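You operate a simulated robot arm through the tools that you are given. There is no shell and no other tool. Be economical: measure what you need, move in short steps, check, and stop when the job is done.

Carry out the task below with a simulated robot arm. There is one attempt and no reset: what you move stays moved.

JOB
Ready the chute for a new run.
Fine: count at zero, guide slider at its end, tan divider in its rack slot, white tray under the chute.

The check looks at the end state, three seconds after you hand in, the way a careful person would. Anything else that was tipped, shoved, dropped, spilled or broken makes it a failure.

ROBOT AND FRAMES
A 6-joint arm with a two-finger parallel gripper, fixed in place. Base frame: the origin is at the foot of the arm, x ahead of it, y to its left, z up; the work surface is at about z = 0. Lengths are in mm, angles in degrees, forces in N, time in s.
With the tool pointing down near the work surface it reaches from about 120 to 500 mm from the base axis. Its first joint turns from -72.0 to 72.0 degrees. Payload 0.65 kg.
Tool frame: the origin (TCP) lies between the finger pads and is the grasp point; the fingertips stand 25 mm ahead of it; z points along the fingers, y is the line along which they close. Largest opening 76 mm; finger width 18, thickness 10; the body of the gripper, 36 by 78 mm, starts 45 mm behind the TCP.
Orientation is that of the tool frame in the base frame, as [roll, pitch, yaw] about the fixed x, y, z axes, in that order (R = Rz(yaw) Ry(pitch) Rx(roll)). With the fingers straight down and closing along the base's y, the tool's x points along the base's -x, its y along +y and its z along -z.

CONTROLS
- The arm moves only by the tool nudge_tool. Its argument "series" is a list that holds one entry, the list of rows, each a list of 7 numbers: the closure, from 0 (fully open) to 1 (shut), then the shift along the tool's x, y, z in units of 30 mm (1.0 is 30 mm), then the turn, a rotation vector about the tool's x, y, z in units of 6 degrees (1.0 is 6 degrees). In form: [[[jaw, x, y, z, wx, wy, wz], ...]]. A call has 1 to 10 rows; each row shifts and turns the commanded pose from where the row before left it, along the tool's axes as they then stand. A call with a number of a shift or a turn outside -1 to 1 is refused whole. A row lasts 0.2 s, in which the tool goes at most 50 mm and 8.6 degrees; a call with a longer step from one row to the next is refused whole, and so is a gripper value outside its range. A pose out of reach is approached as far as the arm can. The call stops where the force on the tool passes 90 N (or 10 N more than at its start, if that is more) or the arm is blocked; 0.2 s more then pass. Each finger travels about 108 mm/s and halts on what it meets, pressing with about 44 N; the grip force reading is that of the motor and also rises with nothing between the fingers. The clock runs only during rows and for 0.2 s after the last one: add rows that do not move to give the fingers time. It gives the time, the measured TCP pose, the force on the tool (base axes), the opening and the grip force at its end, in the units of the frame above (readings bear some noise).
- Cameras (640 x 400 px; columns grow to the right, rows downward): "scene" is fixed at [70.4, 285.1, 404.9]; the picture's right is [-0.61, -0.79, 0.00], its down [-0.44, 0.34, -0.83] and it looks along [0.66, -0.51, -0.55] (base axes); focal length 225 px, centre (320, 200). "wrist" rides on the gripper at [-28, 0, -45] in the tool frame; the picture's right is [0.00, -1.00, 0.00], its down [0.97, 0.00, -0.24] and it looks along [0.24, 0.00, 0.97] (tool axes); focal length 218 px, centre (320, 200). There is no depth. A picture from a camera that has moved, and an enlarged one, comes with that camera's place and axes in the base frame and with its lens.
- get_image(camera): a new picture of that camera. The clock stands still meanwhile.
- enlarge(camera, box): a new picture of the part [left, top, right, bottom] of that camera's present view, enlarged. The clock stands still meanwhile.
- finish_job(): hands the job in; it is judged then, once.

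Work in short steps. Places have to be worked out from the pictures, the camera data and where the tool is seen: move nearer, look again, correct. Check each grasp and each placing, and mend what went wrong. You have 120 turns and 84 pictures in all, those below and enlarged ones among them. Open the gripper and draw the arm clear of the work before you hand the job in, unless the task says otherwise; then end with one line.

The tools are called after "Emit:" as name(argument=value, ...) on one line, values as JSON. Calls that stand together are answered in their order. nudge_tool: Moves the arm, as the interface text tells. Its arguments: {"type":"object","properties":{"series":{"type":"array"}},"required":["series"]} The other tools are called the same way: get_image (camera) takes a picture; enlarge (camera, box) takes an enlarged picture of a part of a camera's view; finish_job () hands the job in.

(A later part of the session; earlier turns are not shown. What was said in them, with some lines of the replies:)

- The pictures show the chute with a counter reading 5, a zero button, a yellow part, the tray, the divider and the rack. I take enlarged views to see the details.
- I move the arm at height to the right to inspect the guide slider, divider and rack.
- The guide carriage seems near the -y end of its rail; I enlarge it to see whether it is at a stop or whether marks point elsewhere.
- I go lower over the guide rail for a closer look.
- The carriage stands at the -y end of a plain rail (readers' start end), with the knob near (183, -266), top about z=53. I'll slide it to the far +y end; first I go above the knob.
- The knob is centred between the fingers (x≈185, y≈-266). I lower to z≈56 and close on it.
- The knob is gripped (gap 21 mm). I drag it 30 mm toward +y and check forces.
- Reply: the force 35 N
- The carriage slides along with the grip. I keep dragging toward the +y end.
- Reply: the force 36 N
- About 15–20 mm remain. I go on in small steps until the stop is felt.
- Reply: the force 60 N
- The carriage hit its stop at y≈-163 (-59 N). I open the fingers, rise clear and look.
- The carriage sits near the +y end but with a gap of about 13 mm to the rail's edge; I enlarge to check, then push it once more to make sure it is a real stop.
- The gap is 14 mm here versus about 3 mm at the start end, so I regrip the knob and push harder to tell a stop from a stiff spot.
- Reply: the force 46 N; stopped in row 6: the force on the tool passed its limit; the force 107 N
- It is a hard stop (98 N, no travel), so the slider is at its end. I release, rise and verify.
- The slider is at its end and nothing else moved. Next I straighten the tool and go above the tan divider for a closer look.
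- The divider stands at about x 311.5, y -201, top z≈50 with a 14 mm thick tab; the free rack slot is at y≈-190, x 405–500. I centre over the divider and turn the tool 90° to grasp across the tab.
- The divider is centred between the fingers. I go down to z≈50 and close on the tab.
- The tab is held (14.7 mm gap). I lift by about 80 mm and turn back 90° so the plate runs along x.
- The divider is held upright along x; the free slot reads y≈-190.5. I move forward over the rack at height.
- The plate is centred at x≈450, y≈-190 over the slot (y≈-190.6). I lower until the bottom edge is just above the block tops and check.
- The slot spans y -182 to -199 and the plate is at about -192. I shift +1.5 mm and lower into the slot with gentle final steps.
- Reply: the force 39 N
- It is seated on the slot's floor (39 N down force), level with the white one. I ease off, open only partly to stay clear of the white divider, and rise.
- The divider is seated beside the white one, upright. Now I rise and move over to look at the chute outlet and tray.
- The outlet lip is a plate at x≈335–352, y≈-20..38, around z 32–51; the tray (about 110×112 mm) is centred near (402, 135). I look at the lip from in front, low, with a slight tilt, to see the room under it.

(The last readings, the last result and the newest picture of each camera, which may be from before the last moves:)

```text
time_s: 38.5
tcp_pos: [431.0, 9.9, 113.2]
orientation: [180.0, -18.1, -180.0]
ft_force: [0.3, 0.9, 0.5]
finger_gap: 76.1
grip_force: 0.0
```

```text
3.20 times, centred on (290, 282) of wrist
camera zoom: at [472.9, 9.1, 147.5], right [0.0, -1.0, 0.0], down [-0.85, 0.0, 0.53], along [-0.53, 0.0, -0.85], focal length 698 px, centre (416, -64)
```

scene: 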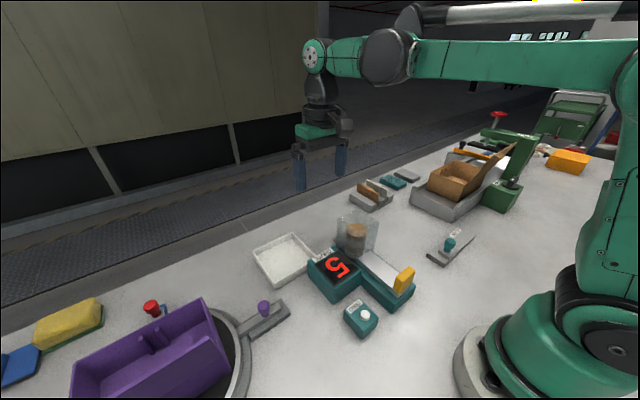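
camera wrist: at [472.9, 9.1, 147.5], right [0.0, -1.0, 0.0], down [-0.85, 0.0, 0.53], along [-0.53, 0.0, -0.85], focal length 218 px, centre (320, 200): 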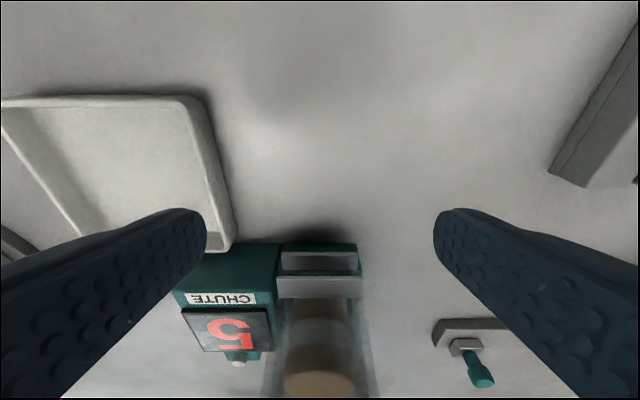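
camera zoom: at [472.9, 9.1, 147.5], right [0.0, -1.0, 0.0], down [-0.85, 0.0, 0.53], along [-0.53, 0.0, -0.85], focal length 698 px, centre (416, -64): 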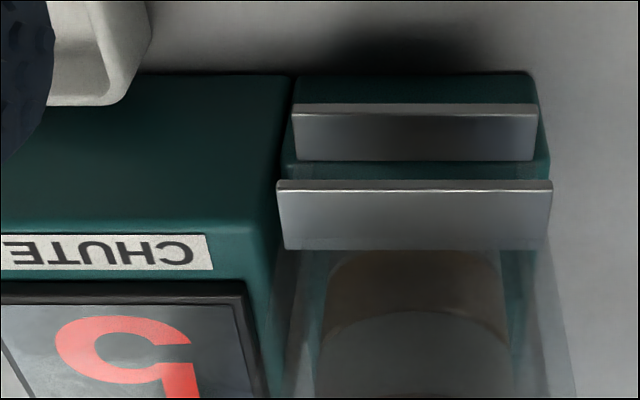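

There is an upper and a lower plate; the lower lip edge is around x≈353, z≈30, with the base's face back at x≈335. I go lower and tilt a bit more to measure the clearance below the lower lip against the tray's rim.

Emit:
nudge_tool(series=[[[0, -0.23, 0, 0.71, 0, 0, 0], [0, -0.23, 0, 0.71, 0, 0, 0], [0, 0, 0, 0, 0, 1, 0], [0, 0, 0, 0, 0, 1, 0], [0, 0, 0, 0, 0, 1, 0], [0, 0, 0, 0, 0, 0, 0]]])

Emit:
get_image(camera="wrist")

Emit:
enlarge(camera="wrist", box=[190, 140, 400, 270])

```text
time_s: 39.9
tcp_pos: [428.3, 9.6, 67.6]
orientation: [-180.0, -25.2, -180.0]
ft_force: [-0.3, -0.4, -0.4]
finger_gap: 75.9
grip_force: 0.1
out of reach, approached as far as the arm can: row 4, 5
```

```text
40 pictures are left
camera wrist: at [473.0, 9.5, 97.6], right [0.0, -1.0, 0.0], down [-0.78, 0.0, 0.63], along [-0.63, 0.0, -0.78], focal length 218 px, centre (320, 200)
```

wrist: 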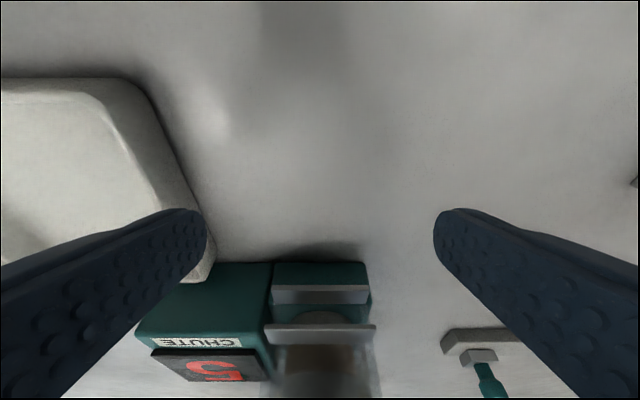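

```text
3.05 times, centred on (295, 205) of wrist
camera zoom: at [473.0, 9.5, 97.6], right [0.0, -1.0, 0.0], down [-0.78, 0.0, 0.63], along [-0.63, 0.0, -0.78], focal length 665 px, centre (396, 185)
```

zoom: 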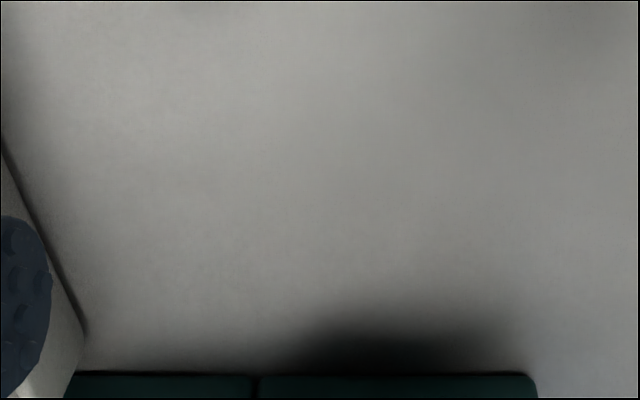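

Emit:
enlarge(camera="wrist", box=[150, 240, 400, 390])

```text
2.56 times, centred on (275, 315) of wrist
camera zoom: at [473.0, 9.5, 97.6], right [0.0, -1.0, 0.0], down [-0.78, 0.0, 0.63], along [-0.63, 0.0, -0.78], focal length 559 px, centre (435, -94)
```

zoom: 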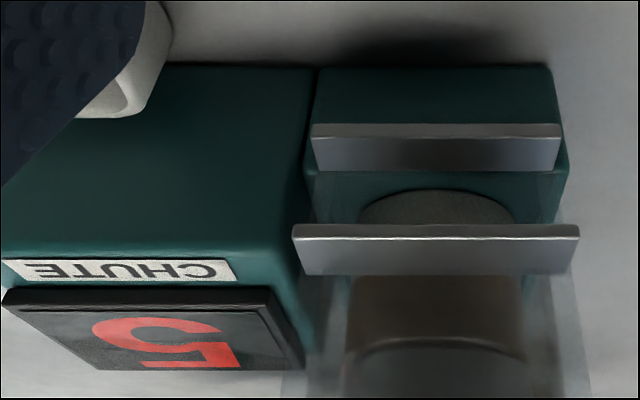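

The lower lip's underside is at z≈29 and the tray rim at about z 23, so the tray fits under the lip and can slide there along -y at its present x. I rise and straighten the tool.

Emit:
nudge_tool(series=[[[0, 0.3, 0, -0.9, 0, -1, 0], [0, 0.3, 0, -0.9, 0, -1, 0], [0, 0.3, 0, -0.9, 0, -1, 0], [0, 0.3, 0, -0.9, 0, -1, 0], [0, 0, 0, 0, 0, -1, 0], [0, 0, 0, 0, 0, -1, 0], [0, 0, 0, 0, 0, 0, 0]]])

```text
time_s: 41.5
tcp_pos: [424.8, 9.4, 182.8]
orientation: [-180.0, 10.9, -180.0]
ft_force: [0.8, -1.2, -0.5]
finger_gap: 75.8
grip_force: 0.1
```

The tool is over-rotated by 11°. I correct that and go over the tray's left wall near (402, 189).

Emit:
nudge_tool(series=[[[0, 0, 0, 0, 0, 1, 0], [0, 0, 0, 0, 0, 0.82, 0], [0, 0.25, 1, 0, 0, 0, 0], [0, 0.25, 1, 0, 0, 0, 0], [0, 0.25, 1, 0, 0, 0, 0], [0, 0, 1, 0, 0, 0, 0], [0, 0, 1, 0.6, 0, 0, 0], [0, 0, 1, 0.8, 0, 0, 0], [0, 0, 0, 0.8, 0, 0, 0], [0, 0, 0, 0, 0, 0, 0]]])

Emit:
get_image(camera="wrist")

```text
time_s: 43.7
tcp_pos: [401.8, 191.6, 116.0]
orientation: [180.0, -0.1, -180.0]
ft_force: [-0.4, 0.0, 0.3]
finger_gap: 76.0
grip_force: 0.0
```

```text
37 pictures are left
camera wrist: at [431.7, 190.8, 160.9], right [0.0, -1.0, 0.0], down [-0.97, 0.0, 0.24], along [-0.24, 0.0, -0.97], focal length 218 px, centre (320, 200)
```

wrist: 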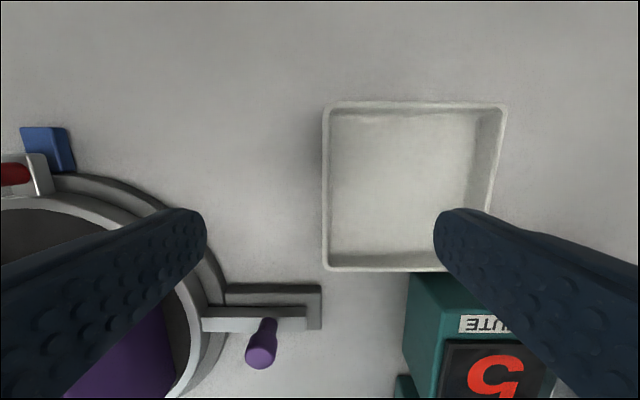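

The wall's centre is at y≈187.2, tray x-centre≈401.5. I align, lower around the wall to z≈34 with partly open fingers, then close.

Emit:
nudge_tool(series=[[[0.3, 0, -0.14, 0.5, 0, 0, 0], [0.3, 0, 0, 0.7, 0, 0, 0], [0.3, 0, 0, 0.7, 0, 0, 0], [0.3, 0, 0, 0.5, 0, 0, 0], [0.3, 0, 0, 0.33, 0, 0, 0], [0.3, 0, 0, 0, 0, 0, 0]]])

Emit:
get_image(camera="wrist")

```text
time_s: 45.1
tcp_pos: [404.6, 185.5, 32.7]
orientation: [-180.0, 0.0, 180.0]
ft_force: [0.0, -0.3, -0.4]
finger_gap: 53.2
grip_force: 0.0
```

```text
36 pictures are left
camera wrist: at [432.9, 184.6, 78.3], right [0.0, -1.0, 0.0], down [-0.97, 0.0, 0.24], along [-0.24, 0.0, -0.97], focal length 218 px, centre (320, 200)
```

wrist: 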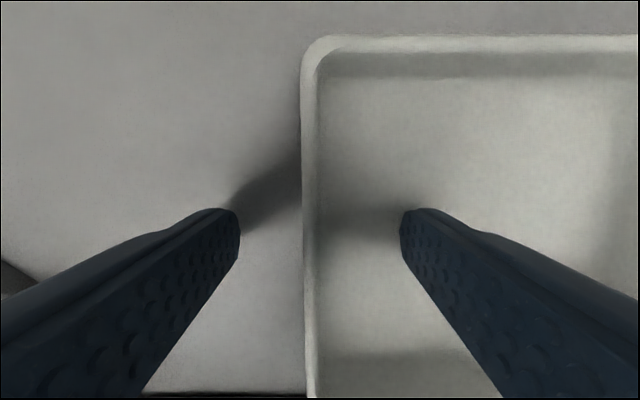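

The fingers straddle the wall. I centre by 1.5 mm and close.

Emit:
nudge_tool(series=[[[0.3, 0, 0.05, 0, 0, 0, 0], [0.6, 0, 0, 0, 0, 0, 0], [0.85, 0, 0, 0, 0, 0, 0], [1, 0, 0, 0, 0, 0, 0], [1, 0, 0, 0, 0, 0, 0], [1, 0, 0, 0, 0, 0, 0]]])

```text
time_s: 46.5
tcp_pos: [405.0, 186.5, 33.5]
orientation: [-179.9, -0.1, 179.9]
ft_force: [-0.3, 0.6, 0.8]
finger_gap: 3.0
grip_force: 26.8
```

The wall is gripped (3 mm). I drag the tray 30 mm along -y and check.

Emit:
nudge_tool(series=[[[1, 0, -0.25, 0, 0, 0, 0], [1, 0, -0.25, 0, 0, 0, 0], [1, 0, -0.25, 0, 0, 0, 0], [1, 0, -0.25, 0, 0, 0, 0], [1, 0, 0, 0, 0, 0, 0]]])

Emit:
get_image(camera="scene")

Emit:
get_image(camera="wrist")

```text
time_s: 47.7
tcp_pos: [403.8, 157.1, 33.3]
orientation: [-180.0, -0.1, 180.0]
ft_force: [-0.1, 4.6, 11.1]
finger_gap: 3.3
grip_force: 27.1
```

```text
35 pictures are left
```

scene: 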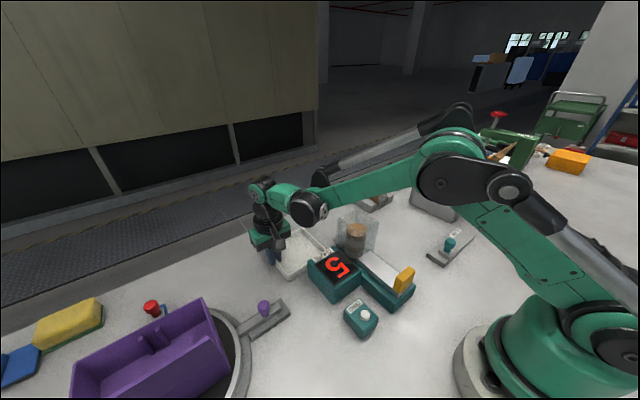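

```text
34 pictures are left
camera wrist: at [432.6, 156.6, 78.3], right [0.0, -1.0, 0.0], down [-0.97, 0.0, 0.24], along [-0.24, 0.0, -0.97], focal length 218 px, centre (320, 200)
```

wrist: 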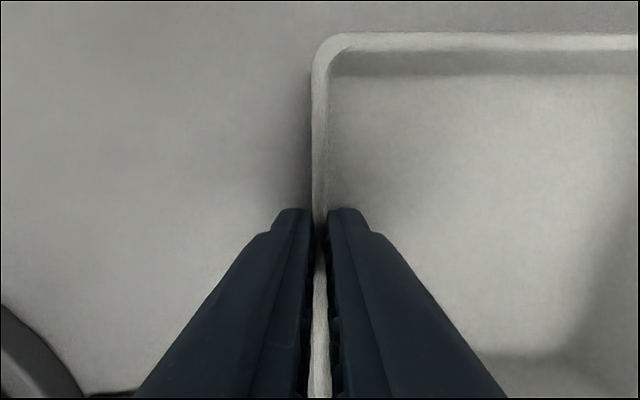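

The tray follows straight. I continue another 50 mm, then check arm clearance from the magazine.

Emit:
nudge_tool(series=[[[1, 0, -0.25, 0, 0, 0, 0], [1, 0, -0.25, 0, 0, 0, 0], [1, 0, -0.25, 0, 0, 0, 0], [1, 0, -0.25, 0, 0, 0, 0], [1, 0, -0.25, 0, 0, 0, 0], [1, 0, -0.25, 0, 0, 0, 0], [1, 0, -0.17, 0, 0, 0, 0], [1, 0, 0, 0, 0, 0, 0]]])

Emit:
get_image(camera="scene")

Emit:
get_image(camera="wrist")

```text
time_s: 49.5
tcp_pos: [402.9, 107.3, 33.1]
orientation: [180.0, -0.1, -180.0]
ft_force: [0.0, 0.6, 3.3]
finger_gap: 3.3
grip_force: 27.4
```

```text
33 pictures are left
```

scene: 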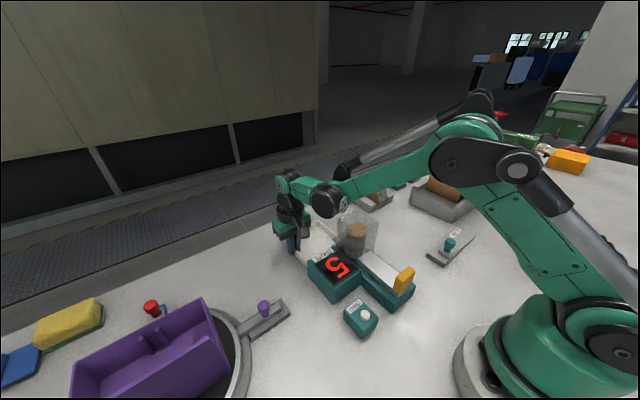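

```text
32 pictures are left
camera wrist: at [432.6, 106.0, 78.4], right [0.0, -1.0, 0.0], down [-0.97, 0.0, 0.24], along [-0.24, 0.0, -0.97], focal length 218 px, centre (320, 200)
```

wrist: 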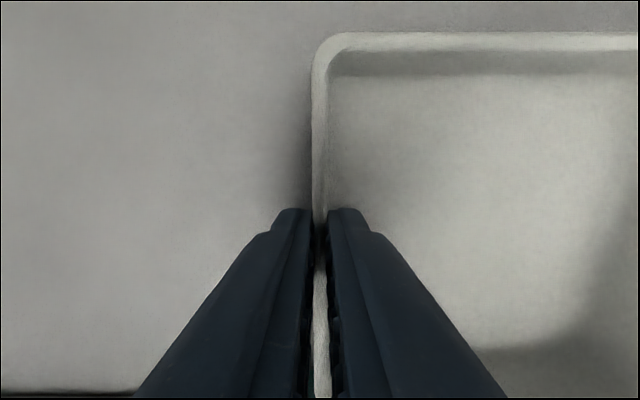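

The wrist joint is at about z 195 (underside ≈167), above the hood (≈130), so there is clearance. I finish the slide, about 45.5 mm more.

Emit:
nudge_tool(series=[[[1, 0, -0.25, 0, 0, 0, 0], [1, 0, -0.25, 0, 0, 0, 0], [1, 0, -0.25, 0, 0, 0, 0], [1, 0, -0.25, 0, 0, 0, 0], [1, 0, -0.25, 0, 0, 0, 0], [1, 0, -0.25, 0, 0, 0, 0], [1, 0, 0, 0, 0, 0, 0]]])

Emit:
get_image(camera="scene")

Emit:
get_image(camera="wrist")

```text
time_s: 51.1
tcp_pos: [404.2, 60.8, 33.6]
orientation: [-180.0, -0.1, -180.0]
ft_force: [1.1, 0.1, -0.1]
finger_gap: 2.9
grip_force: 27.6
```

```text
31 pictures are left
```

scene: 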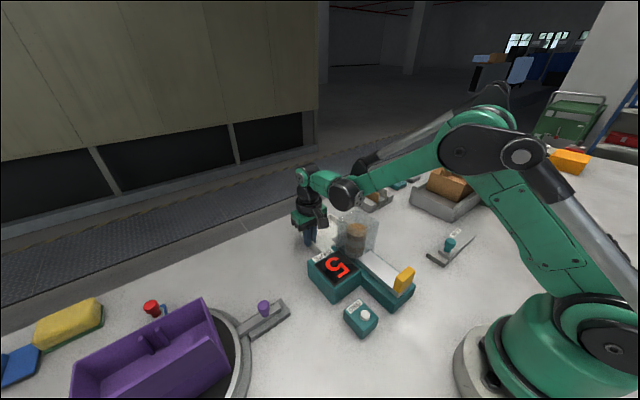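

```text
30 pictures are left
camera wrist: at [432.0, 60.5, 78.7], right [0.0, -1.0, 0.0], down [-0.97, 0.0, 0.24], along [-0.24, 0.0, -0.97], focal length 218 px, centre (320, 200)
```

wrist: 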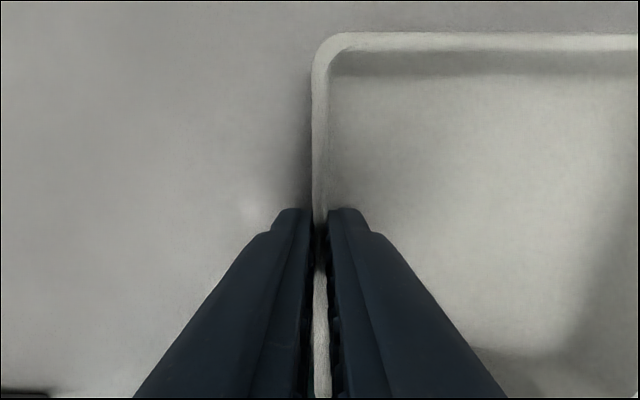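

The tray is in place. I open partly, rise straight up and look from above.

Emit:
nudge_tool(series=[[[0.6, 0, 0, 0, 0, 0, 0], [0.6, 0, 0, 0, 0, 0, 0], [0.6, 0, 0, -0.5, 0, 0, 0], [0.6, 0, 0, -0.9, 0, 0, 0], [0.6, 0, 0, -0.9, 0, 0, 0], [0.6, 0, 0, -0.9, 0, 0, 0], [0.6, 0, 0, -0.9, 0, 0, 0], [0.6, 0, 0, -0.9, 0, 0, 0], [0, 0, 0, -0.9, 0, 0, 0], [0, 0, 0, 0, 0, 0, 0]]])

Emit:
get_image(camera="wrist")

Emit:
enlarge(camera="scene", box=[240, 180, 430, 330])

```text
time_s: 53.3
tcp_pos: [404.5, 62.1, 211.7]
orientation: [180.0, -0.2, 180.0]
ft_force: [-0.2, -0.1, 0.2]
finger_gap: 75.9
grip_force: 0.1
```

```text
29 pictures are left
camera wrist: at [433.4, 61.7, 255.5], right [0.0, -1.0, 0.0], down [-0.97, 0.0, 0.24], along [-0.24, 0.0, -0.97], focal length 218 px, centre (320, 200)
```

wrist: 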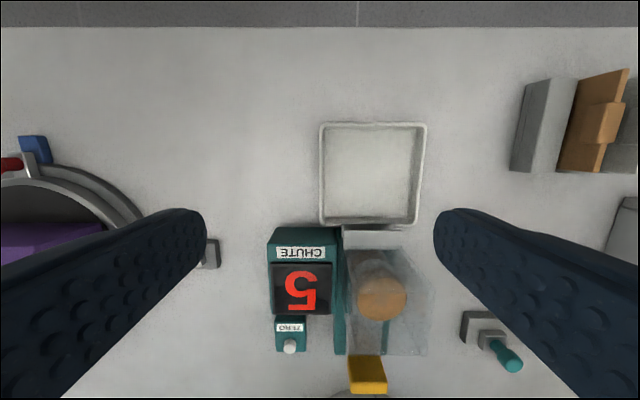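

```text
2.67 times, centred on (335, 255) of scene
camera zoom: at [70.4, 285.1, 404.9], right [-0.61, -0.79, 0.0], down [-0.44, 0.34, -0.83], along [0.66, -0.51, -0.55], focal length 600 px, centre (280, 53)
```

zoom: 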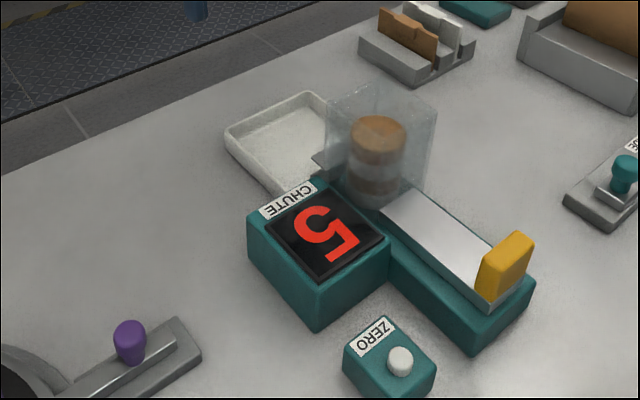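

The tray sits under the lip, centred (y≈7 vs lip 9). Next is the ZERO button at about (191, 100), top z≈35: I move above it with closed fingers.

Emit:
nudge_tool(series=[[[0.5, 0.9, 0.16, 0, 0, 0, 0], [1, 0.9, 0.16, 0, 0, 0, 0], [1, 0.9, 0.16, 0, 0, 0, 0], [1, 0.9, 0.16, 0, 0, 0, 0], [1, 0.9, 0.16, 0, 0, 0, 0], [1, 0.9, 0.16, 0, 0, 0, 0], [1, 0.9, 0.16, 0, 0, 0, 0], [1, 0.8, 0.13, 0.9, 0, 0, 0], [1, 0, 0, 0.9, 0, 0, 0], [1, 0, 0, 0.9, 0, 0, 0]]])

Emit:
get_image(camera="wrist")

```text
time_s: 55.5
tcp_pos: [191.3, 100.0, 128.5]
orientation: [-180.0, -0.1, 180.0]
ft_force: [-0.3, -0.3, -0.2]
finger_gap: 0.2
grip_force: 23.7
```

```text
27 pictures are left
camera wrist: at [220.4, 98.9, 173.1], right [0.0, -1.0, 0.0], down [-0.97, 0.0, 0.24], along [-0.24, 0.0, -0.97], focal length 218 px, centre (320, 200)
```

wrist: 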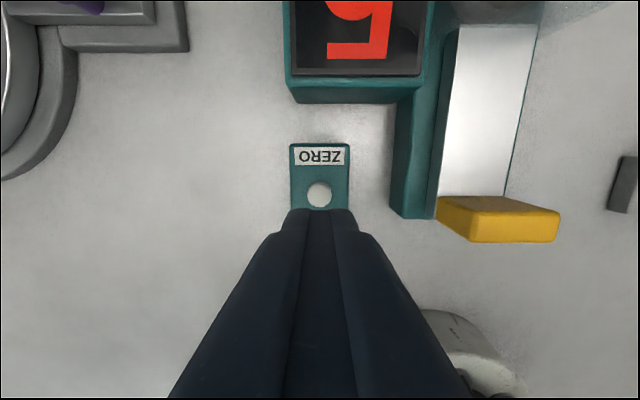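

The button is right below (≈190, 99.5). I lower to just above it and then press in small steps.

Emit:
nudge_tool(series=[[[1, 0.04, 0, 0.8, 0, 0, 0], [1, 0, 0, 0.8, 0, 0, 0], [1, 0, 0, 0.5, 0, 0, 0], [1, 0, 0, 0.1, 0, 0, 0], [1, 0, 0, 0.07, 0, 0, 0], [1, 0, 0, 0.07, 0, 0, 0], [1, 0, 0, 0, 0, 0, 0]]])

Emit:
enlarge(camera="scene", box=[300, 240, 420, 340])

```text
time_s: 57.1
tcp_pos: [189.8, 99.0, 59.5]
orientation: [-180.0, -0.1, -180.0]
ft_force: [-3.7, -1.9, 8.3]
finger_gap: 0.0
grip_force: 23.9
```

```text
4.00 times, centred on (360, 290) of scene
camera zoom: at [70.4, 285.1, 404.9], right [-0.61, -0.79, 0.0], down [-0.44, 0.34, -0.83], along [0.66, -0.51, -0.55], focal length 900 px, centre (160, -160)
```

zoom: 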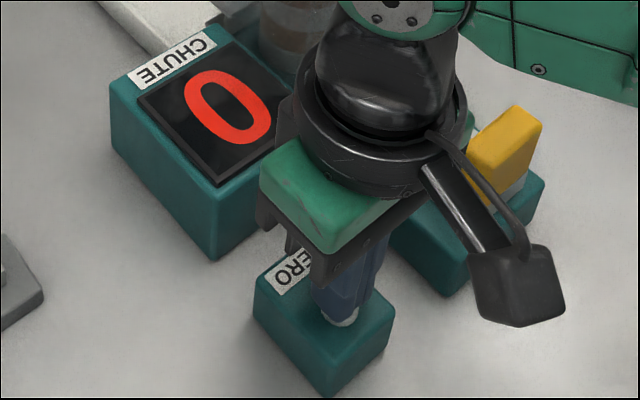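

The count reads 0. I rise clear, move the arm back to a free spot and make a last check.

Emit:
nudge_tool(series=[[[1, 0, 0, -0.5, 0, 0, 0], [1, 0, 0, -0.9, 0, 0, 0], [1, 0, 0, -0.9, 0, 0, 0], [1, 0, 0, -0.9, 0, 0, 0], [0.5, 0, 0, -0.9, 0, 0, 0], [0, 0, 0, -0.9, 0, 0, 0], [0, -0.5, -0.8, -0.9, 0, 0, 0], [0, -0.9, -0.9, -0.9, 0, 0, 0], [0, -0.9, -0.9, 0, 0, 0, 0], [0, -0.9, -0.9, 0, 0, 0, 0]]])

Emit:
get_image(camera="wrist")

Emit:
get_image(camera="scene")

Emit:
enlarge(camera="scene", box=[240, 150, 500, 345])

```text
time_s: 59.3
tcp_pos: [285.1, -7.4, 262.8]
orientation: [-180.0, -0.1, -180.0]
ft_force: [0.6, 0.6, 0.5]
finger_gap: 76.0
grip_force: 0.2
```

```text
25 pictures are left
camera wrist: at [313.5, -8.7, 309.2], right [0.0, -1.0, 0.0], down [-0.97, 0.0, 0.24], along [-0.24, 0.0, -0.97], focal length 218 px, centre (320, 200)
```

wrist: 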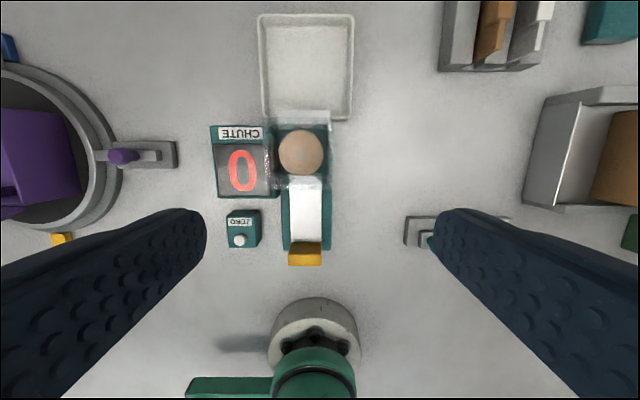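

```text
24 pictures are left
```

scene: 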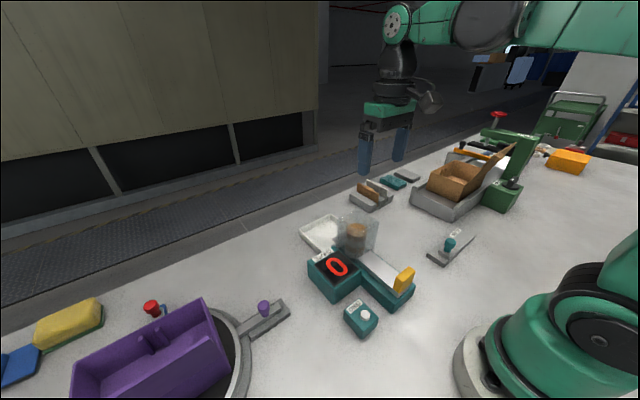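

```text
2.05 times, centred on (370, 248) of scene
camera zoom: at [70.4, 285.1, 404.9], right [-0.61, -0.79, 0.0], down [-0.44, 0.34, -0.83], along [0.66, -0.51, -0.55], focal length 462 px, centre (217, 103)
```

zoom: 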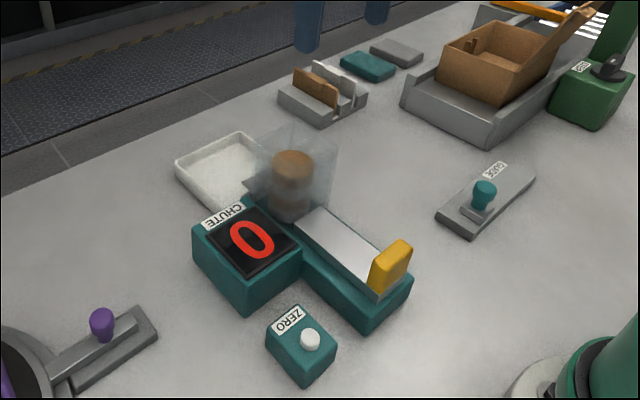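

The count shows 0, the slider is at its stop, the divider is in the rack and the tray is under the lip. The arm is clear and the gripper open, so I hand in.

Emit:
finish_job()

```text
The job is handed in.
```

The chute is ready as far as I can see: count at 0, tan divider in the free rack slot, white tray under the chute lip, and the guide slider against its hard stop on the chute side. The rail has no mark for which end is meant, so that end is my judgement; the slider started near the other one.
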